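You operate a simulated robot arm through the tools that you are given. There is no shell and no other tool.

You are at the controls of a simulated two-armed robot. One attempt, no reset.

JOB
Check in both returns and sort them; arm only the one that goes back on the shelf.
Fine: use the book reader; no record goes in QUERY; switch the security block off again.

The check looks at the end state, three seconds after you hand in, the way a careful person would. Anything else that was tipped, shoved, dropped, spilled or broken makes it a failure.

ROBOT AND FRAMES
Two 7-joint arms with fingered hands on one trunk that stands fixed in place. Base frame: the origin is at the foot of the trunk, x ahead of it, y to its left, z up; the work surface is at about z = 762. Units: mm, rad, N and s.
The left shoulder is at [30, 119, 1154], the right one opposite. With the tool pointing down near the work surface each hand reaches from about 100 to 700 mm from the base axis, measured 20 degrees to its own side. Payload 3.8 kg a hand.
The tool frame of a hand sits at the grasp point between the pads (the TCP): z along the fingers, y along the line on which they close. The tips reach 25 mm beyond it. The gripper opens to 88 mm; its body begins 29 mm behind the TCP. The gripper is a hand of 4 fingers: y runs from the thumb to the fingers, the wrist lies at [-13, -106, -174] in the tool frame.
Orientation is that of the tool frame in the base frame, as a unit quaternion [x, y, z, w]. With the fingers straight down and the wrist toward the robot, the tool's x, y and z point along [0, 1, 0], [1, 0, 0] and [0, 0, -1] of the base frame.

CONTROLS
- The arms move only by the tool send_rows. It takes "left_series", "right_series" or both (then of equal length, played together; a hand with none holds still); each is one flat list of numbers, 6 for each row, row after row: the shift along the tool's x, y, z in mm, then the turn, a rotation vector about the tool's x, y, z in rad. In form: [tx, ty, tz, ax, ay, az, tx, ty, tz, ax, ay, az, ...]. A call has 1 to 20 rows; each row shifts and turns the commanded pose from where the row before left it, along the tool's axes as they then stand. A row lasts 0.2 s, in which the tool goes at most 50 mm and 0.15 rad; a call with a longer step from one row to the next is refused whole. Where a pose cannot be reached the arm comes as near as it can. A force on the tool above 40 N (or 10 N above the force at the start of the call, whichever is more), or a blocked arm, ends the call early, and 0.2 s more pass. In this call time passes only in rows, and 0.2 s behind the last. It gives the time, the measured TCP pose, the force on the tool (base axes), the opening and the grip force at its end, in the units of the frame above (readings bear some noise), with the torque about the TCP (base axes, N m) and any sound that the robot's microphone picked up, and new pictures: "show" is both (left out), scene, wrist or none (wrist: the cameras of the hands that moved).
- Cameras (640 x 400 px; columns grow to the right, rows downward): "scene" is now at [55.8, 18.1, 1700.1]; the picture's right is [0.20, -0.98, 0.00], its down [-0.76, -0.16, -0.64] and it looks along [0.62, 0.13, -0.77] (base axes); focal length 361 px, centre (320, 200). "left" rides on the left gripper at [-64, -83, -98] in its tool frame; the picture's right is [-0.62, -0.37, 0.69], its down [0.71, -0.63, 0.30] and it looks along [0.32, 0.68, 0.65] (tool axes); focal length 265 px, centre (320, 200). "right" rides on the right gripper at [64, -83, -98] in its tool frame; the picture's right is [-0.62, 0.37, -0.69], its down [-0.71, -0.63, 0.30] and it looks along [-0.32, 0.68, 0.65] (tool axes); focal length 265 px, centre (320, 200). There is no depth. A picture from a camera that has moved, and an enlarged one, comes with that camera's place and axes in the base frame and with its lens.
- slide_trunk(by): moves the trunk up (or, below 0, down) by that many mm; the arms and the scene camera ride with it, the base frame stays. It gives what a move gives, with no picture.
- finger_targets(index, middle, ring, thumb_bend, thumb_turn, hand): sets how far each is bent, from 0 (flat) to 1 (curled in); at 0.3 the hand is open as for a grip, at 0.7 the pads meet at the TCP. One left out holds its place. A second passes; each finger stops where it meets its share of the squeeze, and holds until it gets a number again. It is the only way to open and close the hand. It gives what a move gives, with no picture; readings hold the bend of each and the force on the fingers (four entries, about 0 where the hand has none), thumb and palm. thumb_turn goes from beside the hand (0) to across from the fingers (1), as for a grip.
- head_to(pan, tilt): turns the head with the scene camera to pan (to the left, within 2.094 rad either way) and tilt (down, from -0.506 to 1.204), counted from straight ahead of the robot. It gives what a move gives, and a new picture of the scene camera.
- inspect(camera, box): a new picture of the part [left, top, right, bottom] of that camera's present view, enlarged. The clock stands still meanwhile.
- sign_off(): hands the job in; it is judged then, once.

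Nothing tells you positions but the pictures and the camera data. Unless the task says otherwise, let go and move clear before handing in.

The tools are called after "Request:" by a JSON object that holds its "name" and its "arguments". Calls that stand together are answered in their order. send_rows: Moves the arms, as the interface text tells. Its arguments: {"type":"object","properties":{"left_series":{"type":"array","items":{"type":"number"}},"right_series":{"type":"array","items":{"type":"number"}},"show":{"type":"string","enum":["both","scene","wrist","none"]}},"required":[]} The other tools are called the same way: slide_trunk (by) moves the trunk up or down; finger_targets (index, middle, ring, thumb_bend, thumb_turn, hand) moves the fingers one by one; head_to (pan, tilt) turns the head that bears the scene camera; inspect (camera, box) takes an enlarged picture of a part of a camera's view; sign_off () hands the job in.

At the start:

```text
time_s: 0.0
left_tool_pos: [396.8, 330.6, 1194.8]
left_tcp_rot: [0.707, 0.707, 0.0, 0.0]
left_force: [-0.8, 0.5, 0.8]
left_moment: [-0.03, 0.03, 0.0]
left_gripper_width: 87.5
left_finger_force: 0.0
left_shape: jaw
left_bend: [0.3, 0.3, 0.3, 0.3, 0.98]
left_finger forces: [0.1, 0.1, 0.1, 0.0, 0.0, 0.0]
right_tool_pos: [569.5, -98.8, 1256.3]
right_tcp_rot: [0.707, 0.707, 0.0, 0.0]
right_force: [0.6, 0.5, -0.2]
right_moment: [0.02, -0.02, -0.06]
right_gripper_width: 87.7
right_finger_force: 0.0
right_shape: jaw
right_bend: [0.3, 0.3, 0.3, 0.3, 0.98]
right_finger forces: [0.0, 0.1, 0.0, 0.1, 0.0, 0.0]
trunk travel left (down, up): [-310.0, 280.0]
head pan, tilt (commanded): [0.206, 0.881]
```

scene: 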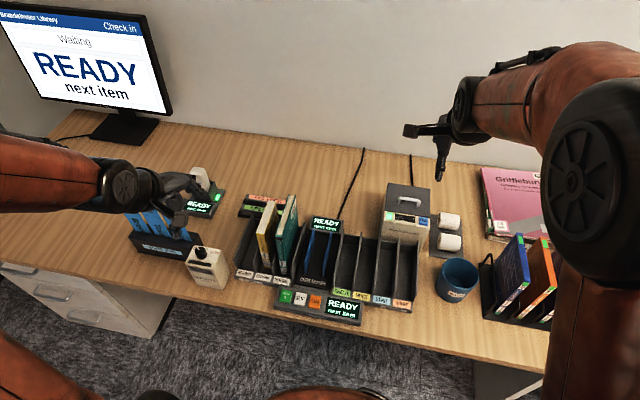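
right: 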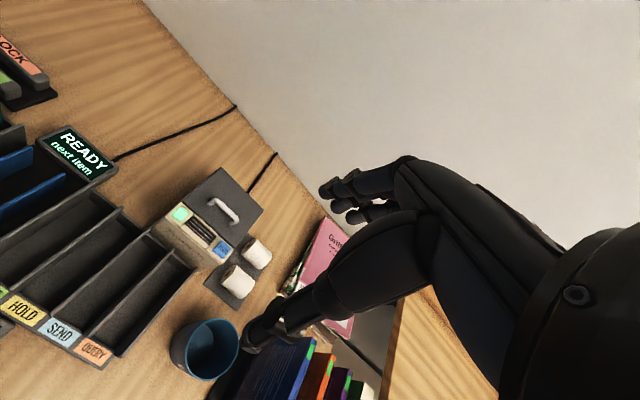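
left: 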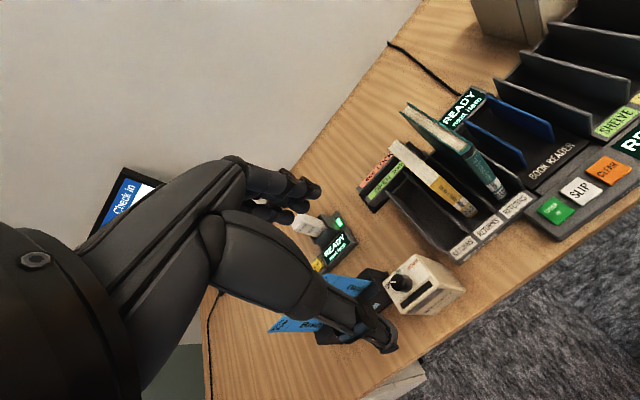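

I see a library check-in desk: a returns rack with two books, a book reader, sorting slots, a lock/unlock security block, a key pad and other items. First I enlarge the views to read the labels.

Request:
{"name": "inspect", "arguments": {"camera": "scene", "box": [220, 180, 340, 300]}}

Request:
{"name": "inspect", "arguments": {"camera": "scene", "box": [270, 200, 440, 330]}}

Request:
{"name": "inspect", "arguments": {"camera": "scene", "box": [120, 160, 250, 300]}}

Request:
{"name": "inspect", "arguments": {"camera": "scene", "box": [370, 150, 570, 340]}}

Request:
{"name": "inspect", "arguments": {"camera": "left", "box": [350, 70, 640, 270]}}

Request:
{"name": "inspect", "arguments": {"camera": "right", "box": [0, 100, 320, 400]}}

Request:
{"name": "inspect", "arguments": {"camera": "scene", "box": [0, 0, 200, 140]}}

```text
3.33 times, centred on (280, 240) of scene
camera zoom: at [55.8, 18.1, 1700.1], right [0.2, -0.98, 0.0], down [-0.76, -0.16, -0.64], along [0.62, 0.13, -0.77], focal length 1202 px, centre (453, 67)
```

zoom: 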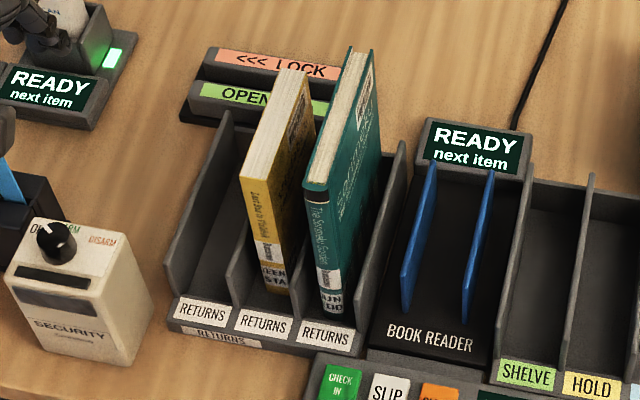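

```text
3.08 times, centred on (355, 265) of scene
camera zoom: at [55.8, 18.1, 1700.1], right [0.2, -0.98, 0.0], down [-0.76, -0.16, -0.64], along [0.62, 0.13, -0.77], focal length 1109 px, centre (212, 0)
```

zoom: 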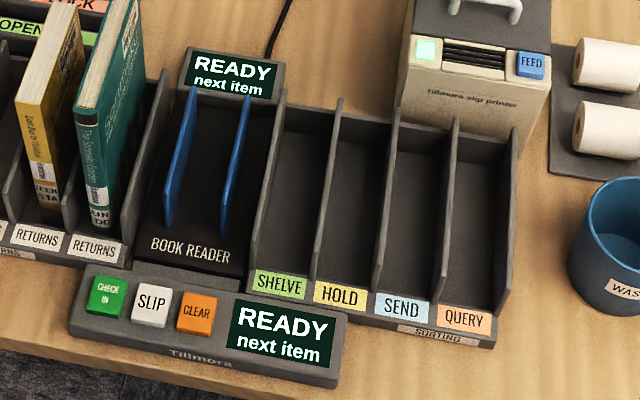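

```text
2.86 times, centred on (185, 230) of scene
camera zoom: at [55.8, 18.1, 1700.1], right [0.2, -0.98, 0.0], down [-0.76, -0.16, -0.64], along [0.62, 0.13, -0.77], focal length 1030 px, centre (706, 114)
```

zoom: 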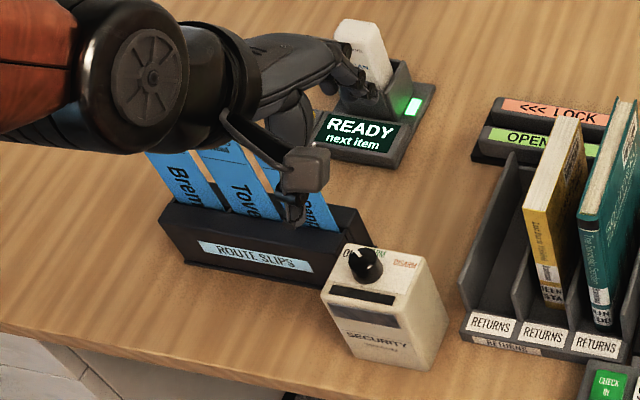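

```text
2.11 times, centred on (470, 245) of scene
camera zoom: at [55.8, 18.1, 1700.1], right [0.2, -0.98, 0.0], down [-0.76, -0.16, -0.64], along [0.62, 0.13, -0.77], focal length 759 px, centre (4, 105)
```

zoom: 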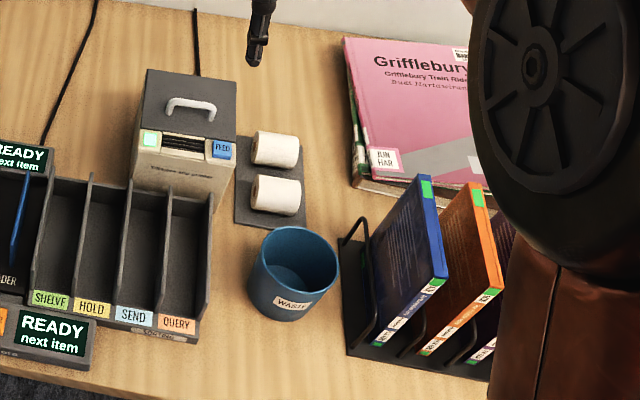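

```text
2.00 times, centred on (495, 170) of left
camera zoom: at [311.9, 266.0, 1294.2], right [-0.37, -0.62, -0.69], down [-0.63, 0.71, -0.3], along [0.68, 0.32, -0.65], focal length 531 px, centre (-30, 260)
```

zoom: 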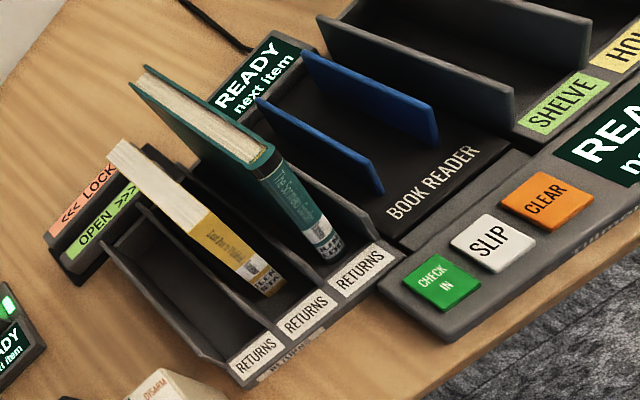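

```text
1.33 times, centred on (160, 250) of right
camera zoom: at [485.9, -35.5, 1353.2], right [0.37, -0.62, 0.69], down [-0.63, -0.71, -0.3], along [0.68, -0.32, -0.65], focal length 354 px, centre (533, 133)
```

zoom: 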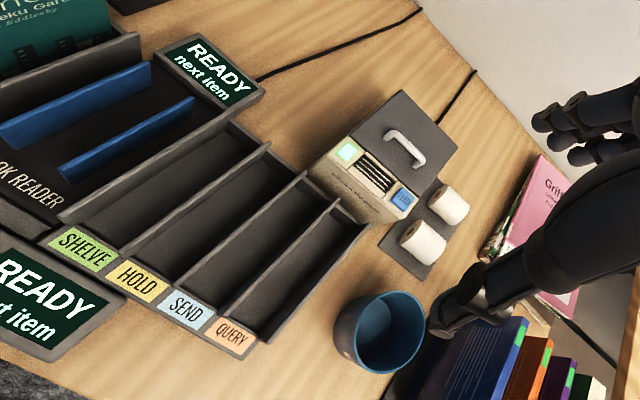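

```text
2.86 times, centred on (100, 70) of scene
camera zoom: at [55.8, 18.1, 1700.1], right [0.2, -0.98, 0.0], down [-0.76, -0.16, -0.64], along [0.62, 0.13, -0.77], focal length 1030 px, centre (949, 571)
```

zoom: 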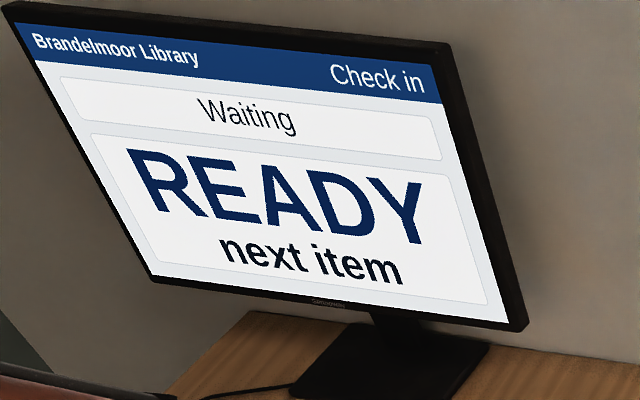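

I can read most labels: RETURNS (yellow and teal books), BOOK READER, SHELVE/HOLD/SEND/QUERY, and CHECK IN/SLIP/CLEAR. The left arm hides the security block and slips, so I move it up and left for a clearer look.

Request:
{"name": "send_rows", "arguments": {"left_series": [40, -20, 0, 0, 0, 0, 40, -20, 0, 0, 0, 0, 40, -20, 0, 0, 0, 0, 40, -20, 0, 0, 0, 0], "show": "both"}}

```text
time_s: 1.0
left_tool_pos: [312.8, 491.4, 1192.6]
left_tcp_rot: [0.708, 0.706, -0.001, 0.001]
left_force: [-0.5, 0.3, -0.4]
left_moment: [0.0, 0.01, 0.0]
left_gripper_width: 87.9
left_finger_force: 0.0
left_shape: jaw
left_bend: [0.3, 0.3, 0.3, 0.3, 0.98]
left_finger forces: [0.0, 0.0, 0.1, 0.1, 0.0, 0.0]
right_tool_pos: [569.2, -99.7, 1256.0]
right_tcp_rot: [0.707, 0.708, 0.0, 0.001]
right_force: [0.4, 0.7, 0.9]
right_moment: [0.0, -0.01, 0.0]
right_gripper_width: 87.8
right_finger_force: 0.1
right_shape: jaw
right_bend: [0.3, 0.3, 0.3, 0.3, 0.98]
right_finger forces: [0.0, 0.0, 0.0, 0.0, 0.0, 0.1]
trunk travel left (down, up): [-310.0, 280.0]
head pan, tilt (commanded): [0.206, 0.881]
camera scene: at [56.2, 17.9, 1700.1], right [0.2, -0.98, 0.0], down [-0.76, -0.16, -0.64], along [0.62, 0.13, -0.77], focal length 361 px, centre (320, 200)
camera left: at [228.8, 426.8, 1291.8], right [-0.37, -0.62, -0.69], down [-0.63, 0.72, -0.3], along [0.68, 0.32, -0.65], focal length 265 px, centre (320, 200)
```

scene: 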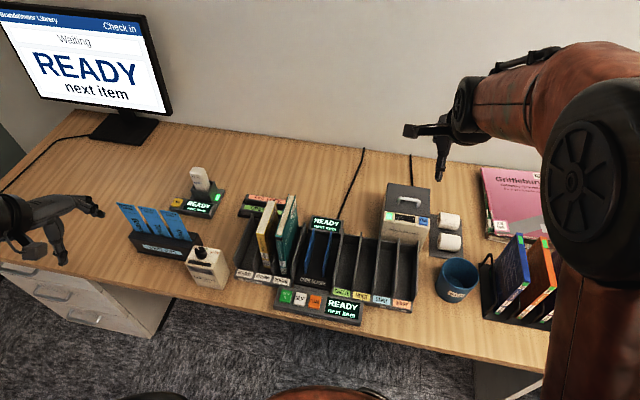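
left: 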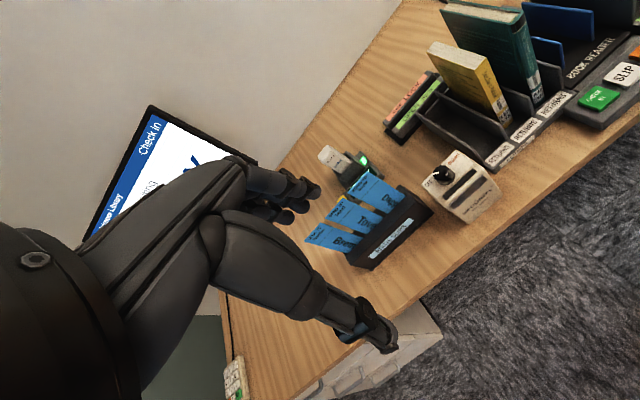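

Request:
{"name": "inspect", "arguments": {"camera": "scene", "box": [180, 235, 240, 295]}}

Request:
{"name": "inspect", "arguments": {"camera": "scene", "box": [110, 160, 230, 260]}}

Request:
{"name": "inspect", "arguments": {"camera": "left", "box": [300, 120, 520, 270]}}

Request:
{"name": "inspect", "arguments": {"camera": "left", "box": [420, 0, 640, 160]}}

Request:
{"name": "inspect", "arguments": {"camera": "scene", "box": [230, 180, 310, 290]}}

Request:
{"name": "inspect", "arguments": {"camera": "scene", "box": [380, 170, 470, 260]}}

```text
6.67 times, centred on (210, 265) of scene
camera zoom: at [56.2, 17.9, 1700.1], right [0.2, -0.98, 0.0], down [-0.76, -0.16, -0.64], along [0.62, 0.13, -0.77], focal length 2404 px, centre (1053, -233)
```

zoom: 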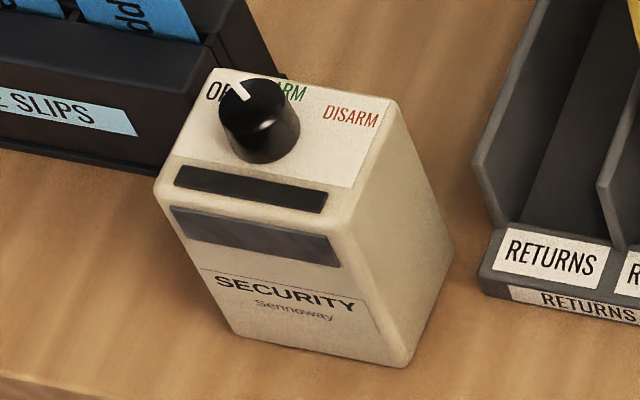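

```text
4.00 times, centred on (170, 210) of scene
camera zoom: at [56.2, 17.9, 1700.1], right [0.2, -0.98, 0.0], down [-0.76, -0.16, -0.64], along [0.62, 0.13, -0.77], focal length 1442 px, centre (920, 160)
```

zoom: 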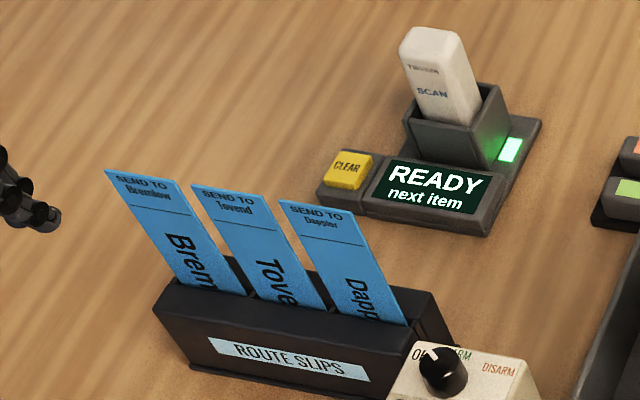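

```text
2.67 times, centred on (410, 195) of left
camera zoom: at [228.8, 426.8, 1291.8], right [-0.37, -0.62, -0.69], down [-0.63, 0.72, -0.3], along [0.68, 0.32, -0.65], focal length 708 px, centre (80, 213)
```

zoom: 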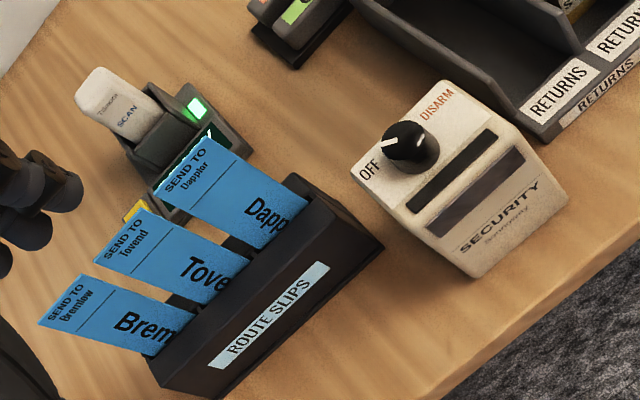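

```text
2.50 times, centred on (530, 80) of left
camera zoom: at [228.8, 426.8, 1291.8], right [-0.37, -0.62, -0.69], down [-0.63, 0.72, -0.3], along [0.68, 0.32, -0.65], focal length 664 px, centre (-205, 500)
```

zoom: 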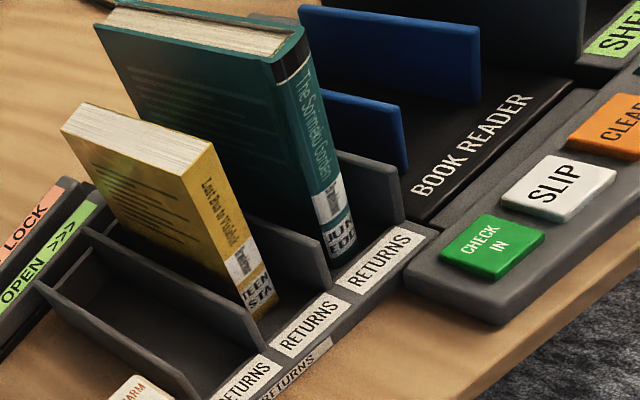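

```text
3.64 times, centred on (270, 235) of scene
camera zoom: at [56.2, 17.9, 1700.1], right [0.2, -0.98, 0.0], down [-0.76, -0.16, -0.64], along [0.62, 0.13, -0.77], focal length 1311 px, centre (502, 73)
```

zoom: 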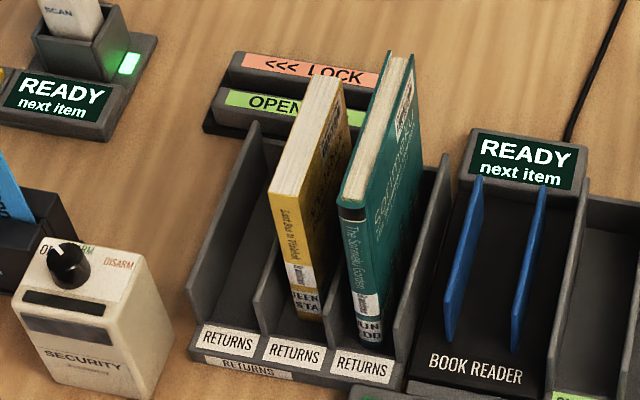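

```text
4.44 times, centred on (425, 215) of scene
camera zoom: at [56.2, 17.9, 1700.1], right [0.2, -0.98, 0.0], down [-0.76, -0.16, -0.64], along [0.62, 0.13, -0.77], focal length 1602 px, centre (-147, 133)
```

zoom: 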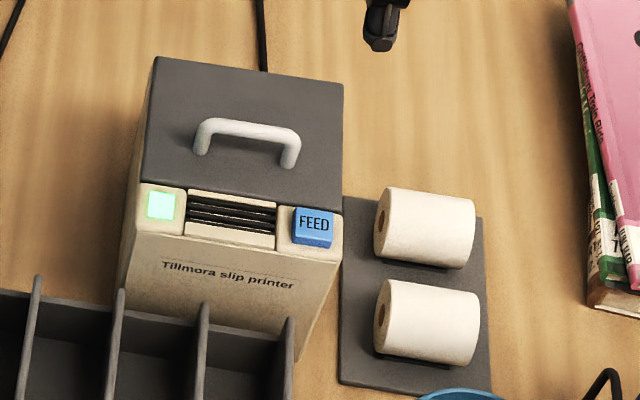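

The security block has a knob (OFF / ARM / DISARM, now at OFF), and the route slips read Bremlow, Tovend and Dappler. I take the teal book to be at about x 585, y 219 with its top near z 965. Next I bring the left hand above it, turned so that it closes across the book's thickness.

Request:
{"name": "send_rows", "arguments": {"left_series": [-30.2, 30.2, 10, 0, 0, 0, -30.2, 30.2, 10, 0, 0, 0, -30.2, 30.2, 10, 0, 0, 0, -30.2, 30.2, 10, 0, 0, 0, -30.2, 30.2, 10, 0, 0, 0, -30.2, 30.2, 10, 0, 0, 0, -30.2, 30.2, 10, 0, 0, 0, -30.2, 30.2, 10, 0, 0, 0, -30.2, 30.2, 10, 0, 0, 0, 0, 0, 0, 0, 0, 0.1428, 0, 0, 0, 0, 0, 0.1428, 0, 0, 0, 0, 0, 0.1428, 0, 0, 0, 0, 0, 0.1428, 0, 0, 0, 0, 0, 0.1428, 0, 0, 0, 0, 0, 0.1428, 0, 0, 0, 0, 0, 0.1428, 0, 0, 0, 0, 0, 0.1428, 0, 0, 0, 0, 0, 0.1428, 0, 0, 0, 0, 0, 0.1428, 0, 0, 0, 0, 0, 0.1428], "show": "both"}}

```text
time_s: 5.2
left_tool_pos: [589.3, 217.5, 1104.3]
left_tcp_rot: [1.0, -0.001, 0.0, 0.0]
left_force: [-0.4, 0.0, -0.3]
left_moment: [-0.01, 0.02, -0.02]
left_gripper_width: 87.6
left_finger_force: 0.0
left_shape: jaw
left_bend: [0.3, 0.3, 0.3, 0.3, 0.98]
left_finger forces: [0.0, 0.0, 0.0, 0.1, 0.1, 0.1]
right_tool_pos: [569.8, -99.4, 1255.6]
right_tcp_rot: [0.707, 0.707, 0.0, -0.001]
right_force: [0.1, -0.5, -0.1]
right_moment: [-0.04, -0.03, 0.02]
right_gripper_width: 87.9
right_finger_force: 0.0
right_shape: jaw
right_bend: [0.3, 0.3, 0.3, 0.3, 0.98]
right_finger forces: [0.0, 0.1, 0.1, 0.1, 0.1, 0.1]
trunk travel left (down, up): [-310.0, 280.0]
head pan, tilt (commanded): [0.206, 0.881]
camera scene: at [56.6, 17.6, 1700.1], right [0.2, -0.98, 0.0], down [-0.76, -0.16, -0.64], along [0.62, 0.13, -0.77], focal length 361 px, centre (320, 200)
camera left: at [524.3, 301.3, 1203.6], right [-0.62, 0.37, -0.69], down [0.72, 0.63, -0.3], along [0.32, -0.68, -0.65], focal length 265 px, centre (320, 200)
```

scene: 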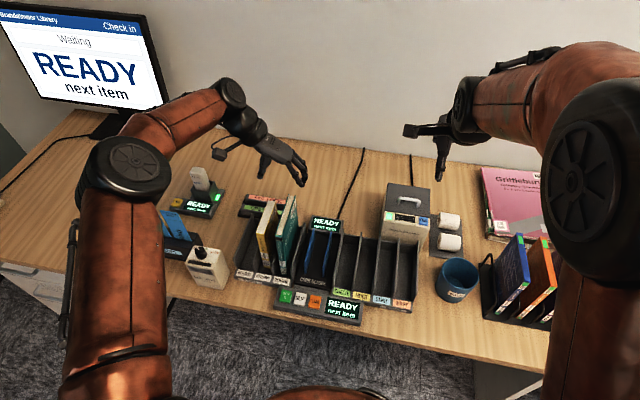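
left: 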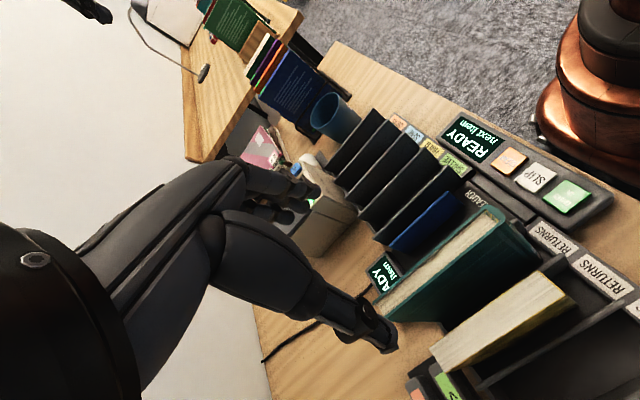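

Request:
{"name": "inspect", "arguments": {"camera": "left", "box": [320, 160, 600, 380]}}

Request:
{"name": "inspect", "arguments": {"camera": "scene", "box": [220, 130, 340, 290]}}

```text
1.82 times, centred on (460, 270) of left
camera zoom: at [524.3, 301.3, 1203.6], right [-0.62, 0.37, -0.69], down [0.72, 0.63, -0.3], along [0.32, -0.68, -0.65], focal length 483 px, centre (66, 73)
```

zoom: 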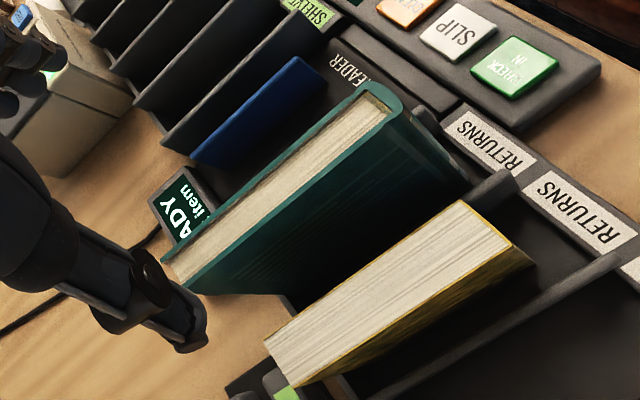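

```text
2.50 times, centred on (280, 210) of scene
camera zoom: at [56.6, 17.6, 1700.1], right [0.2, -0.98, 0.0], down [-0.76, -0.16, -0.64], along [0.62, 0.13, -0.77], focal length 901 px, centre (420, 175)
```

zoom: 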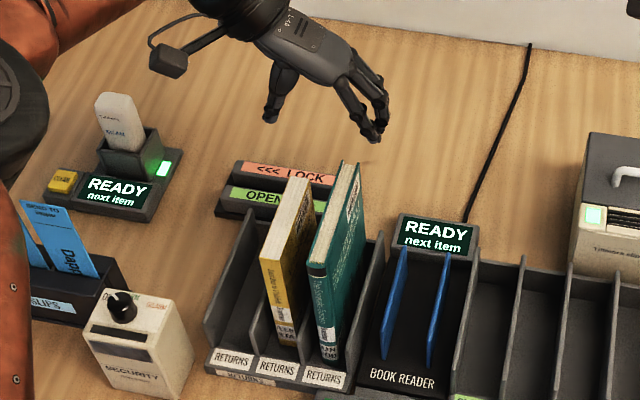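

The teal book's top runs from about (512, 215) to (647, 218) at z ≈ 965 and is about 20 mm thick. The yellow book's top is at z ≈ 941, y ≈ 270, so the gap between them is only about 32 mm. I narrow the thumb so that it fits in that gap.

Request:
{"name": "finger_targets", "arguments": {"hand": "left", "index": 0.4, "middle": 0.4, "ring": 0.4, "thumb_bend": 0.52, "thumb_turn": 1.0}}

Request:
{"name": "send_rows", "arguments": {"left_series": [-5, 5, 30, 0, 0, 0, -5, 0, 30, 0, 0, 0, 0, 0, 30, 0, 0, 0], "show": "both"}}

Request:
{"name": "inspect", "arguments": {"camera": "left", "box": [280, 120, 600, 400]}}

Request:
{"name": "inspect", "arguments": {"camera": "scene", "box": [230, 130, 340, 240]}}

```text
time_s: 6.2
left_tool_pos: [588.9, 218.9, 1104.0]
left_tcp_rot: [1.0, 0.0, -0.001, 0.001]
left_force: [-0.1, -0.7, 0.2]
left_moment: [0.03, 0.01, 0.0]
left_gripper_width: 50.9
left_finger_force: 0.1
left_shape: fingers
left_bend: [0.4, 0.4, 0.4, 0.52, 1.0]
left_finger forces: [0.0, 0.1, 0.0, 0.1, 0.0, 0.1]
right_tool_pos: [569.2, -98.2, 1255.5]
right_tcp_rot: [0.707, 0.707, 0.0, 0.0]
right_force: [-1.2, -1.3, 0.1]
right_moment: [0.0, 0.0, 0.0]
right_gripper_width: 87.5
right_finger_force: 0.0
right_shape: jaw
right_bend: [0.3, 0.3, 0.3, 0.3, 0.98]
right_finger forces: [0.0, 0.0, 0.0, 0.0, 0.0, 0.0]
trunk travel left (down, up): [-310.0, 280.0]
head pan, tilt (commanded): [0.206, 0.881]
```

```text
time_s: 7.0
left_tool_pos: [578.6, 211.5, 1017.1]
left_tcp_rot: [1.0, 0.0, 0.0, 0.0]
left_force: [-0.6, 0.2, 0.6]
left_moment: [0.03, -0.02, 0.02]
left_gripper_width: 51.1
left_finger_force: 0.0
left_shape: fingers
left_bend: [0.4, 0.4, 0.4, 0.52, 1.0]
left_finger forces: [0.1, 0.0, 0.1, 0.0, 0.0, 0.0]
right_tool_pos: [569.0, -99.4, 1255.0]
right_tcp_rot: [0.708, 0.707, 0.0, 0.0]
right_force: [0.7, -0.4, 0.4]
right_moment: [-0.01, 0.02, 0.01]
right_gripper_width: 87.5
right_finger_force: 0.0
right_shape: jaw
right_bend: [0.3, 0.3, 0.3, 0.3, 0.98]
right_finger forces: [0.1, 0.0, 0.0, 0.0, 0.0, 0.0]
trunk travel left (down, up): [-310.0, 280.0]
head pan, tilt (commanded): [0.206, 0.881]
camera scene: at [56.6, 18.1, 1700.1], right [0.2, -0.98, 0.0], down [-0.76, -0.16, -0.64], along [0.62, 0.13, -0.77], focal length 361 px, centre (320, 200)
camera left: at [512.5, 294.7, 1115.4], right [-0.62, 0.37, -0.69], down [0.71, 0.63, -0.3], along [0.32, -0.68, -0.65], focal length 265 px, centre (320, 200)
```

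scene: 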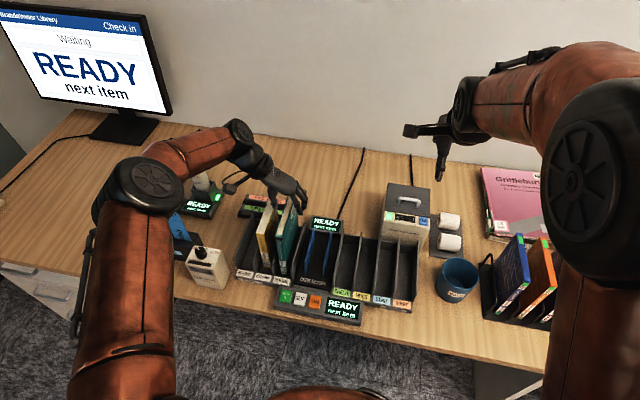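
left: 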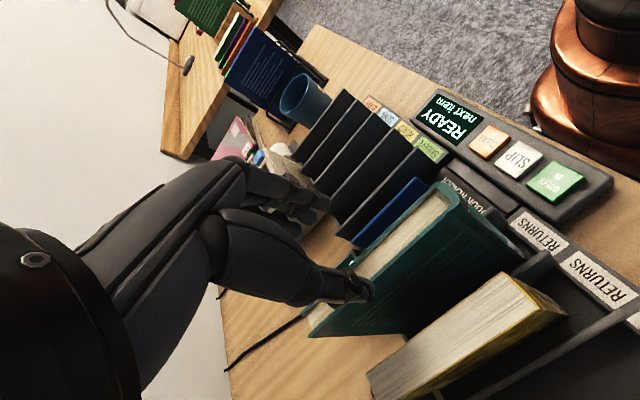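

```text
1.43 times, centred on (440, 260) of left
camera zoom: at [512.5, 294.7, 1115.4], right [-0.62, 0.37, -0.69], down [0.71, 0.63, -0.3], along [0.32, -0.68, -0.65], focal length 379 px, centre (149, 114)
```

zoom: 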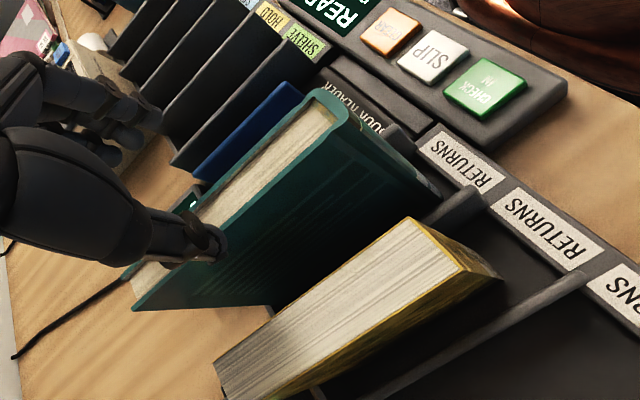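

```text
3.64 times, centred on (285, 185) of scene
camera zoom: at [56.6, 18.1, 1700.1], right [0.2, -0.98, 0.0], down [-0.76, -0.16, -0.64], along [0.62, 0.13, -0.77], focal length 1311 px, centre (447, 254)
```

zoom: 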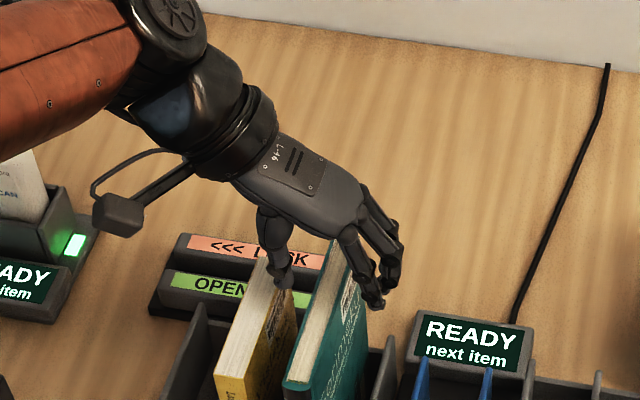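

Request:
{"name": "send_rows", "arguments": {"left_series": [0, 0, 23, 0, 0, 0, 0, 0, 23, 0, 0, 0], "show": "none"}}

Request:
{"name": "inspect", "arguments": {"camera": "left", "box": [280, 120, 600, 400]}}

Request:
{"name": "inspect", "arguments": {"camera": "scene", "box": [250, 170, 330, 250]}}

```text
time_s: 7.6
left_tool_pos: [577.3, 212.3, 967.4]
left_tcp_rot: [1.0, -0.001, 0.0, 0.0]
left_force: [0.3, 0.6, 0.2]
left_moment: [-0.01, 0.01, -0.01]
left_gripper_width: 50.7
left_finger_force: 0.0
left_shape: fingers
left_bend: [0.4, 0.4, 0.4, 0.52, 1.0]
left_finger forces: [0.1, 0.0, 0.0, 0.0, 0.0, 0.1]
right_tool_pos: [569.7, -99.4, 1256.4]
right_tcp_rot: [0.707, 0.708, 0.0, 0.0]
right_force: [0.3, 0.5, 0.4]
right_moment: [-0.02, 0.02, -0.01]
right_gripper_width: 87.8
right_finger_force: 0.1
right_shape: jaw
right_bend: [0.3, 0.3, 0.3, 0.3, 0.98]
right_finger forces: [0.1, 0.0, 0.0, 0.1, 0.1, 0.0]
trunk travel left (down, up): [-310.0, 280.0]
head pan, tilt (commanded): [0.206, 0.881]
```

```text
1.43 times, centred on (440, 260) of left
camera zoom: at [512.8, 295.3, 1067.7], right [-0.62, 0.37, -0.69], down [0.71, 0.63, -0.3], along [0.33, -0.68, -0.65], focal length 379 px, centre (149, 114)
```

zoom: 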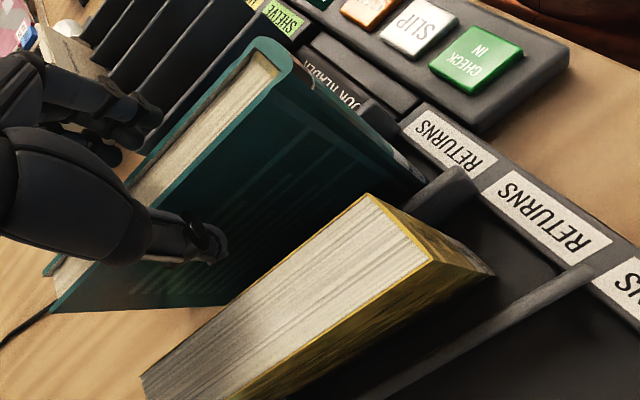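

```text
5.00 times, centred on (290, 210) of scene
camera zoom: at [56.2, 18.1, 1700.1], right [0.2, -0.98, 0.0], down [-0.76, -0.16, -0.64], along [0.62, 0.13, -0.77], focal length 1803 px, centre (470, 150)
```

zoom: 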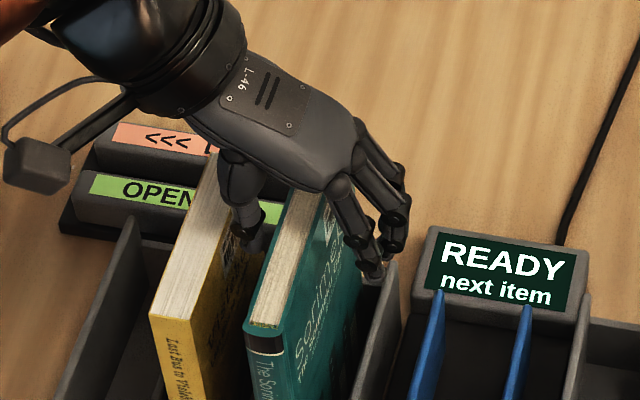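

The thumb is in the gap with room on both sides. I go 14 mm deeper and close gently on the teal book.

Request:
{"name": "send_rows", "arguments": {"left_series": [0, 0, 14, 0, 0, 0], "show": "none"}}

Request:
{"name": "finger_targets", "arguments": {"hand": "left", "index": 0.56, "middle": 0.56, "ring": 0.56, "thumb_bend": 0.56}}

Request:
{"name": "inspect", "arguments": {"camera": "left", "box": [280, 120, 600, 400]}}

Request:
{"name": "inspect", "arguments": {"camera": "scene", "box": [250, 170, 330, 250]}}

```text
time_s: 8.0
left_tool_pos: [577.9, 212.9, 954.0]
left_tcp_rot: [1.0, 0.0, 0.0, 0.001]
left_force: [1.1, -0.8, -0.9]
left_moment: [0.0, 0.0, 0.01]
left_gripper_width: 50.8
left_finger_force: 0.0
left_shape: fingers
left_bend: [0.4, 0.4, 0.4, 0.52, 1.0]
left_finger forces: [0.0, 0.1, 0.0, 0.0, 0.0, 0.0]
right_tool_pos: [569.9, -97.4, 1255.1]
right_tcp_rot: [0.707, 0.707, 0.001, 0.0]
right_force: [0.6, -0.2, -0.1]
right_moment: [-0.01, 0.0, 0.01]
right_gripper_width: 87.7
right_finger_force: 0.0
right_shape: jaw
right_bend: [0.3, 0.3, 0.3, 0.3, 0.98]
right_finger forces: [0.0, 0.0, 0.0, 0.0, 0.0, 0.0]
trunk travel left (down, up): [-310.0, 280.0]
head pan, tilt (commanded): [0.206, 0.881]
```

```text
time_s: 9.0
left_tool_pos: [577.4, 212.7, 955.9]
left_tcp_rot: [1.0, 0.001, 0.0, 0.0]
left_force: [0.4, 0.6, -0.2]
left_moment: [0.0, -0.01, 0.0]
left_gripper_width: 28.9
left_finger_force: 0.0
left_shape: fingers
left_bend: [0.56, 0.56, 0.56, 0.56, 1.0]
left_finger forces: [0.0, 0.0, 0.0, 0.1, 0.1, 0.0]
right_tool_pos: [570.1, -98.1, 1254.8]
right_tcp_rot: [0.707, 0.708, 0.0, 0.0]
right_force: [-0.4, -0.6, 0.1]
right_moment: [-0.01, -0.01, -0.02]
right_gripper_width: 87.5
right_finger_force: 0.1
right_shape: jaw
right_bend: [0.3, 0.3, 0.3, 0.3, 0.98]
right_finger forces: [0.0, 0.0, 0.0, 0.0, 0.1, 0.1]
trunk travel left (down, up): [-310.0, 280.0]
head pan, tilt (commanded): [0.206, 0.881]
```

```text
1.43 times, centred on (440, 260) of left
camera zoom: at [512.1, 295.5, 1055.0], right [-0.62, 0.37, -0.69], down [0.71, 0.63, -0.3], along [0.32, -0.68, -0.65], focal length 379 px, centre (149, 114)
```

zoom: 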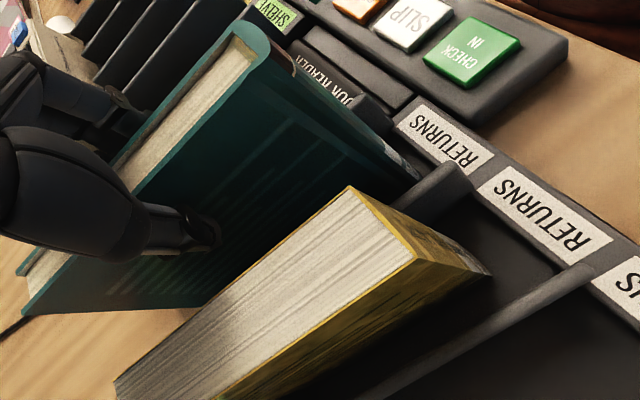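

```text
5.00 times, centred on (290, 210) of scene
camera zoom: at [56.0, 18.1, 1700.1], right [0.2, -0.98, 0.0], down [-0.76, -0.16, -0.64], along [0.62, 0.13, -0.77], focal length 1803 px, centre (470, 150)
```

zoom: 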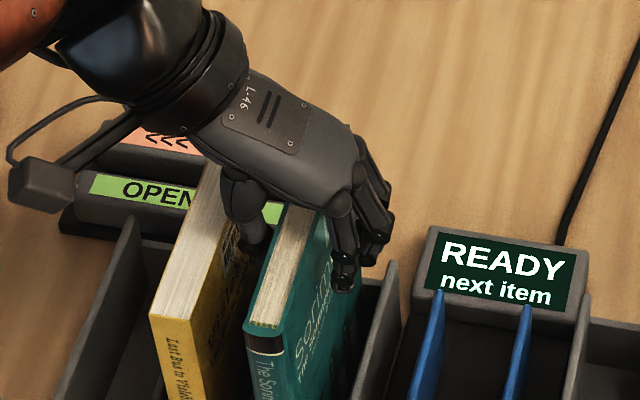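

Request:
{"name": "finger_targets", "arguments": {"hand": "left", "index": 0.68, "middle": 0.68, "ring": 0.68, "thumb_bend": 0.6}}

Request:
{"name": "inspect", "arguments": {"camera": "left", "box": [280, 120, 600, 400]}}

```text
time_s: 10.0
left_tool_pos: [577.1, 211.8, 956.1]
left_tcp_rot: [1.0, -0.001, 0.001, 0.001]
left_force: [0.0, 0.0, -0.5]
left_moment: [0.01, -0.02, -0.02]
left_gripper_width: 15.6
left_finger_force: 2.2
left_shape: fingers
left_bend: [0.66, 0.67, 0.67, 0.58, 1.0]
left_finger forces: [0.8, 0.8, 0.6, 0.0, 2.0, 0.0]
right_tool_pos: [569.3, -98.9, 1256.6]
right_tcp_rot: [0.707, 0.707, 0.0, 0.0]
right_force: [-0.1, -0.7, 0.0]
right_moment: [0.02, -0.01, 0.01]
right_gripper_width: 87.5
right_finger_force: 0.0
right_shape: jaw
right_bend: [0.3, 0.3, 0.3, 0.3, 0.98]
right_finger forces: [0.0, 0.0, 0.0, 0.0, 0.1, 0.0]
trunk travel left (down, up): [-310.0, 280.0]
head pan, tilt (commanded): [0.206, 0.881]
```

```text
1.43 times, centred on (440, 260) of left
camera zoom: at [512.0, 295.5, 1054.9], right [-0.62, 0.37, -0.69], down [0.71, 0.63, -0.3], along [0.32, -0.68, -0.65], focal length 379 px, centre (149, 114)
```

zoom: 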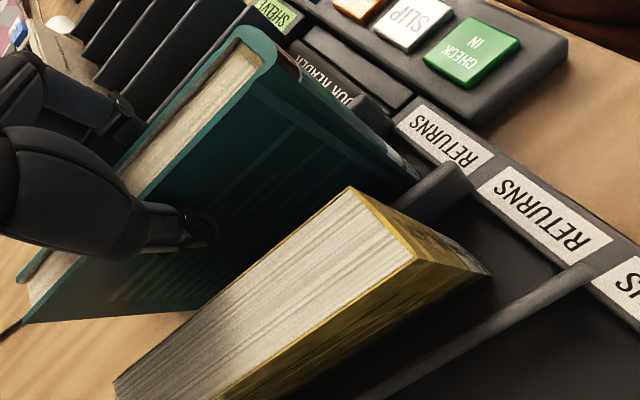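

Request:
{"name": "finger_targets", "arguments": {"hand": "left", "index": 0.85, "middle": 0.85, "ring": 0.85, "thumb_bend": 0.75}}

```text
time_s: 11.0
left_tool_pos: [577.2, 212.7, 954.8]
left_tcp_rot: [1.0, 0.0, -0.001, 0.0]
left_force: [-0.3, -2.4, 0.3]
left_moment: [-0.3, 0.04, -0.16]
left_gripper_width: 14.8
left_finger_force: 23.5
left_shape: fingers
left_bend: [0.76, 0.76, 0.77, 0.58, 0.99]
left_finger forces: [7.1, 8.9, 9.0, 0.0, 22.8, 0.0]
right_tool_pos: [569.5, -100.4, 1255.5]
right_tcp_rot: [0.708, 0.707, 0.0, 0.0]
right_force: [0.6, 0.6, -0.3]
right_moment: [0.03, 0.0, -0.02]
right_gripper_width: 87.5
right_finger_force: 0.0
right_shape: jaw
right_bend: [0.3, 0.3, 0.3, 0.3, 0.98]
right_finger forces: [0.0, 0.0, 0.0, 0.1, 0.0, 0.0]
trunk travel left (down, up): [-310.0, 280.0]
head pan, tilt (commanded): [0.206, 0.881]
```

Request:
{"name": "send_rows", "arguments": {"left_series": [0, 0, -10, 0, 0, 0, 0, 0, -15, 0, 0, 0, 0, 0, -20, 0, 0, 0], "show": "both"}}

Request:
{"name": "inspect", "arguments": {"camera": "scene", "box": [230, 150, 350, 290]}}

```text
time_s: 11.8
left_tool_pos: [579.4, 211.9, 1000.0]
left_tcp_rot: [1.0, 0.0, 0.0, 0.001]
left_force: [0.3, -1.5, -2.9]
left_moment: [-0.2, 0.0, -0.06]
left_gripper_width: 15.0
left_finger_force: 22.7
left_shape: fingers
left_bend: [0.76, 0.77, 0.78, 0.57, 0.99]
left_finger forces: [7.3, 8.1, 7.9, 0.0, 22.2, 0.0]
right_tool_pos: [570.1, -99.1, 1255.2]
right_tcp_rot: [0.707, 0.707, 0.001, 0.0]
right_force: [0.1, -0.2, 0.7]
right_moment: [0.0, -0.01, -0.02]
right_gripper_width: 87.6
right_finger_force: 0.0
right_shape: jaw
right_bend: [0.3, 0.3, 0.3, 0.3, 0.98]
right_finger forces: [0.0, 0.0, 0.0, 0.0, 0.0, 0.1]
trunk travel left (down, up): [-310.0, 280.0]
head pan, tilt (commanded): [0.206, 0.881]
camera scene: at [56.1, 17.9, 1700.1], right [0.2, -0.98, 0.0], down [-0.76, -0.16, -0.64], along [0.62, 0.13, -0.77], focal length 361 px, centre (320, 200)
camera left: at [513.8, 294.6, 1100.1], right [-0.62, 0.37, -0.69], down [0.71, 0.63, -0.3], along [0.32, -0.68, -0.65], focal length 265 px, centre (320, 200)
```

scene: 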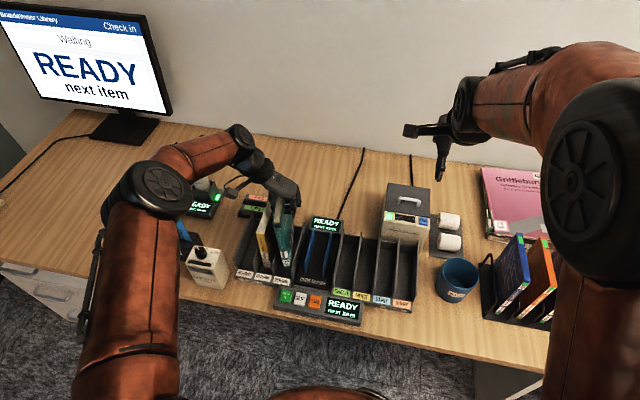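
left: 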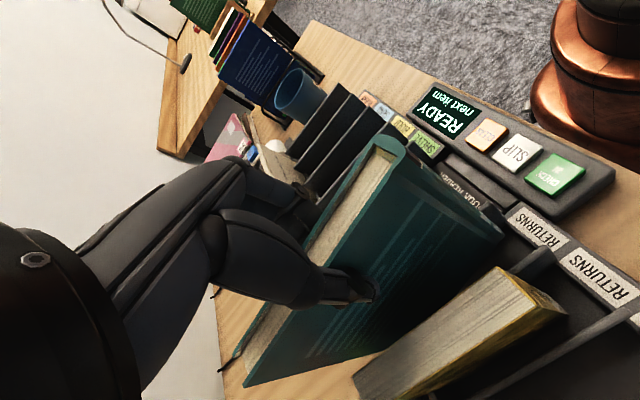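

```text
2.86 times, centred on (290, 220) of scene
camera zoom: at [56.1, 17.9, 1700.1], right [0.2, -0.98, 0.0], down [-0.76, -0.16, -0.64], along [0.62, 0.13, -0.77], focal length 1030 px, centre (406, 143)
```

zoom: 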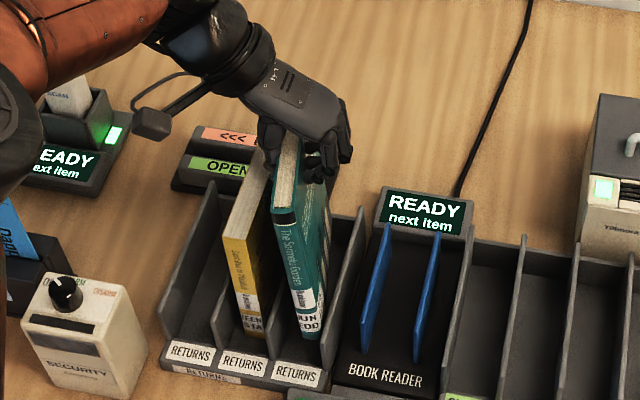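

The teal book is held with about 23 N but has yawed and rolled a little in the grip. I lift it clear of the dividers before correcting that.

Request:
{"name": "send_rows", "arguments": {"left_series": [0, 0, -25, 0, 0, 0, 0, 0, -25, 0, 0, 0, 0, 0, -15, 0, 0, 0], "show": "none"}}

Request:
{"name": "inspect", "arguments": {"camera": "left", "box": [200, 100, 560, 400]}}

Request:
{"name": "inspect", "arguments": {"camera": "scene", "box": [250, 150, 350, 270]}}

```text
time_s: 12.6
left_tool_pos: [577.4, 213.3, 1065.6]
left_tcp_rot: [1.0, 0.0, -0.001, 0.0]
left_force: [-0.9, -0.1, -3.0]
left_moment: [-0.06, 0.02, -0.03]
left_gripper_width: 15.6
left_finger_force: 20.5
left_shape: fingers
left_bend: [0.77, 0.77, 0.78, 0.57, 0.98]
left_finger forces: [7.4, 7.2, 5.6, 0.1, 20.2, 0.0]
right_tool_pos: [568.7, -98.4, 1256.1]
right_tcp_rot: [0.707, 0.707, 0.0, -0.001]
right_force: [-0.1, -0.2, -0.3]
right_moment: [-0.01, 0.02, 0.0]
right_gripper_width: 87.7
right_finger_force: 0.1
right_shape: jaw
right_bend: [0.3, 0.3, 0.3, 0.3, 0.98]
right_finger forces: [0.0, 0.0, 0.0, 0.0, 0.0, 0.0]
trunk travel left (down, up): [-310.0, 280.0]
head pan, tilt (commanded): [0.206, 0.881]
```

```text
1.33 times, centred on (380, 250) of left
camera zoom: at [512.3, 295.6, 1164.5], right [-0.62, 0.37, -0.69], down [0.71, 0.63, -0.31], along [0.32, -0.68, -0.65], focal length 354 px, centre (240, 133)
```

zoom: 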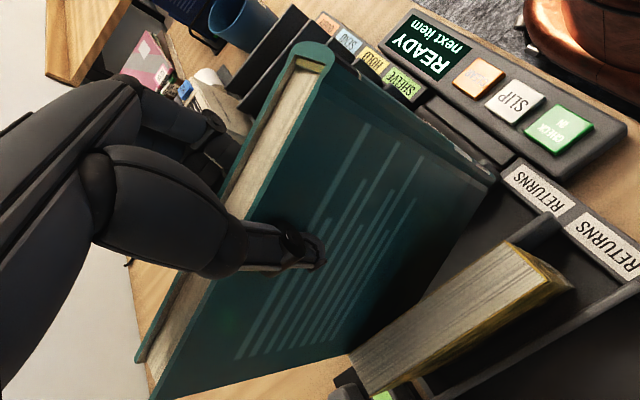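

```text
3.33 times, centred on (300, 210) of scene
camera zoom: at [56.2, 18.1, 1700.1], right [0.2, -0.98, 0.0], down [-0.76, -0.16, -0.64], along [0.62, 0.13, -0.77], focal length 1202 px, centre (387, 167)
```

zoom: 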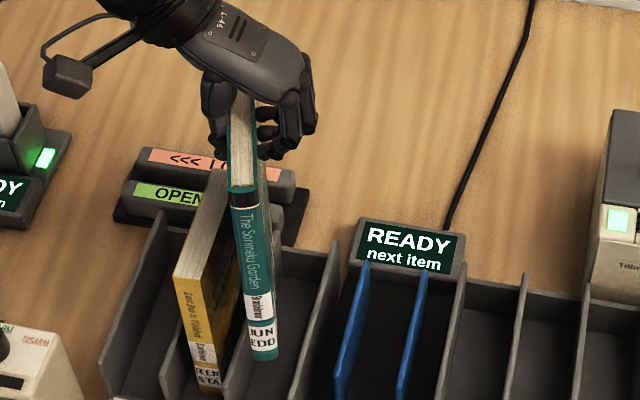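

The book now hangs upright but is yawed about 20° in the grip (back edge toward the left). I turn the hand by 0.36 rad to square it with the reader and check whether it drifts.

Request:
{"name": "send_rows", "arguments": {"left_series": [0, 0, 0, 0, 0, 0.12, 0, 0, 0, 0, 0, 0.12, 0, 0, 0, 0, 0, 0.12], "show": "none"}}

Request:
{"name": "inspect", "arguments": {"camera": "left", "box": [200, 100, 560, 400]}}

Request:
{"name": "inspect", "arguments": {"camera": "scene", "box": [250, 150, 350, 270]}}

```text
time_s: 13.4
left_tool_pos: [579.5, 213.3, 1066.0]
left_tcp_rot: [0.984, -0.18, 0.0, 0.0]
left_force: [0.2, -0.2, -3.1]
left_moment: [-0.08, -0.02, -0.03]
left_gripper_width: 15.2
left_finger_force: 20.6
left_shape: fingers
left_bend: [0.77, 0.77, 0.78, 0.57, 0.98]
left_finger forces: [7.4, 7.1, 5.8, 0.0, 20.3, 0.1]
right_tool_pos: [570.0, -99.4, 1255.3]
right_tcp_rot: [0.707, 0.707, -0.001, -0.001]
right_force: [-0.3, 1.0, 0.3]
right_moment: [-0.01, -0.01, -0.01]
right_gripper_width: 87.8
right_finger_force: 0.0
right_shape: jaw
right_bend: [0.3, 0.3, 0.3, 0.3, 0.98]
right_finger forces: [0.0, 0.0, 0.0, 0.0, 0.0, 0.0]
trunk travel left (down, up): [-310.0, 280.0]
head pan, tilt (commanded): [0.206, 0.881]
```

```text
1.33 times, centred on (380, 250) of left
camera zoom: at [547.0, 313.5, 1164.2], right [-0.45, 0.56, -0.69], down [0.89, 0.34, -0.3], along [0.06, -0.75, -0.65], focal length 354 px, centre (240, 133)
```

zoom: 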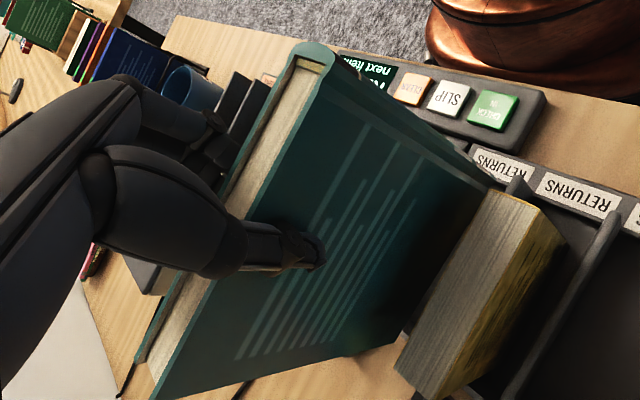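

```text
3.33 times, centred on (300, 210) of scene
camera zoom: at [56.9, 17.6, 1700.0], right [0.2, -0.98, 0.0], down [-0.76, -0.16, -0.64], along [0.62, 0.13, -0.77], focal length 1202 px, centre (387, 167)
```

zoom: 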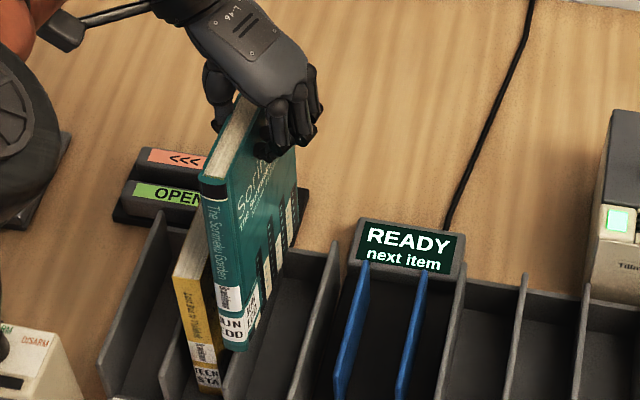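

The grip is steady, with no drift, and the book is now square: y ≈ 228, spine at x ≈ 520, back at x ≈ 650. I look closely at the reader before lowering the book into it.

Request:
{"name": "inspect", "arguments": {"camera": "scene", "box": [285, 205, 365, 300]}}

Request:
{"name": "inspect", "arguments": {"camera": "right", "box": [0, 50, 200, 300]}}

```text
4.21 times, centred on (325, 252) of scene
camera zoom: at [56.9, 17.6, 1700.0], right [0.2, -0.98, 0.0], down [-0.76, -0.16, -0.64], along [0.62, 0.13, -0.77], focal length 1518 px, centre (299, -21)
```

zoom: 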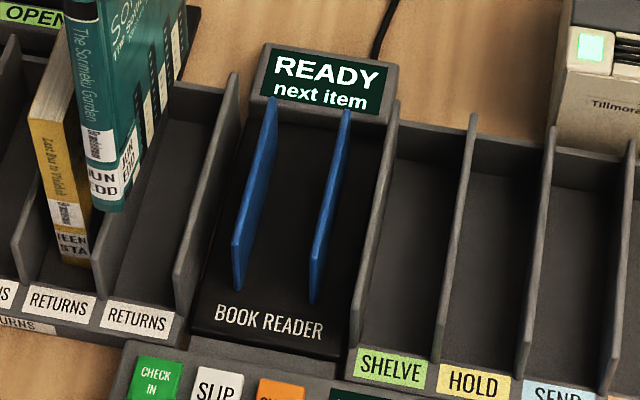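

```text
1.60 times, centred on (100, 175) of right
camera zoom: at [486.8, -35.9, 1352.8], right [0.37, -0.62, 0.69], down [-0.63, -0.71, -0.3], along [0.68, -0.32, -0.65], focal length 425 px, centre (672, 240)
```

zoom: 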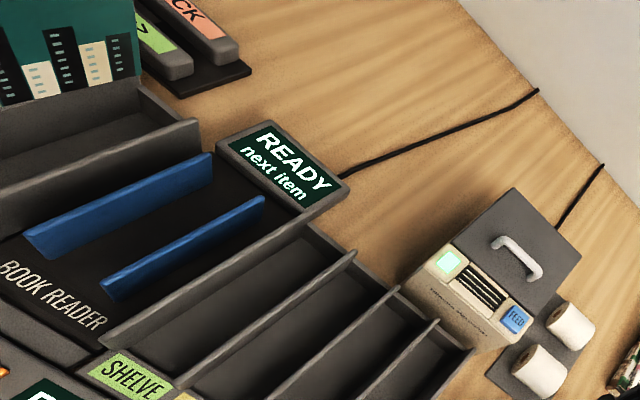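

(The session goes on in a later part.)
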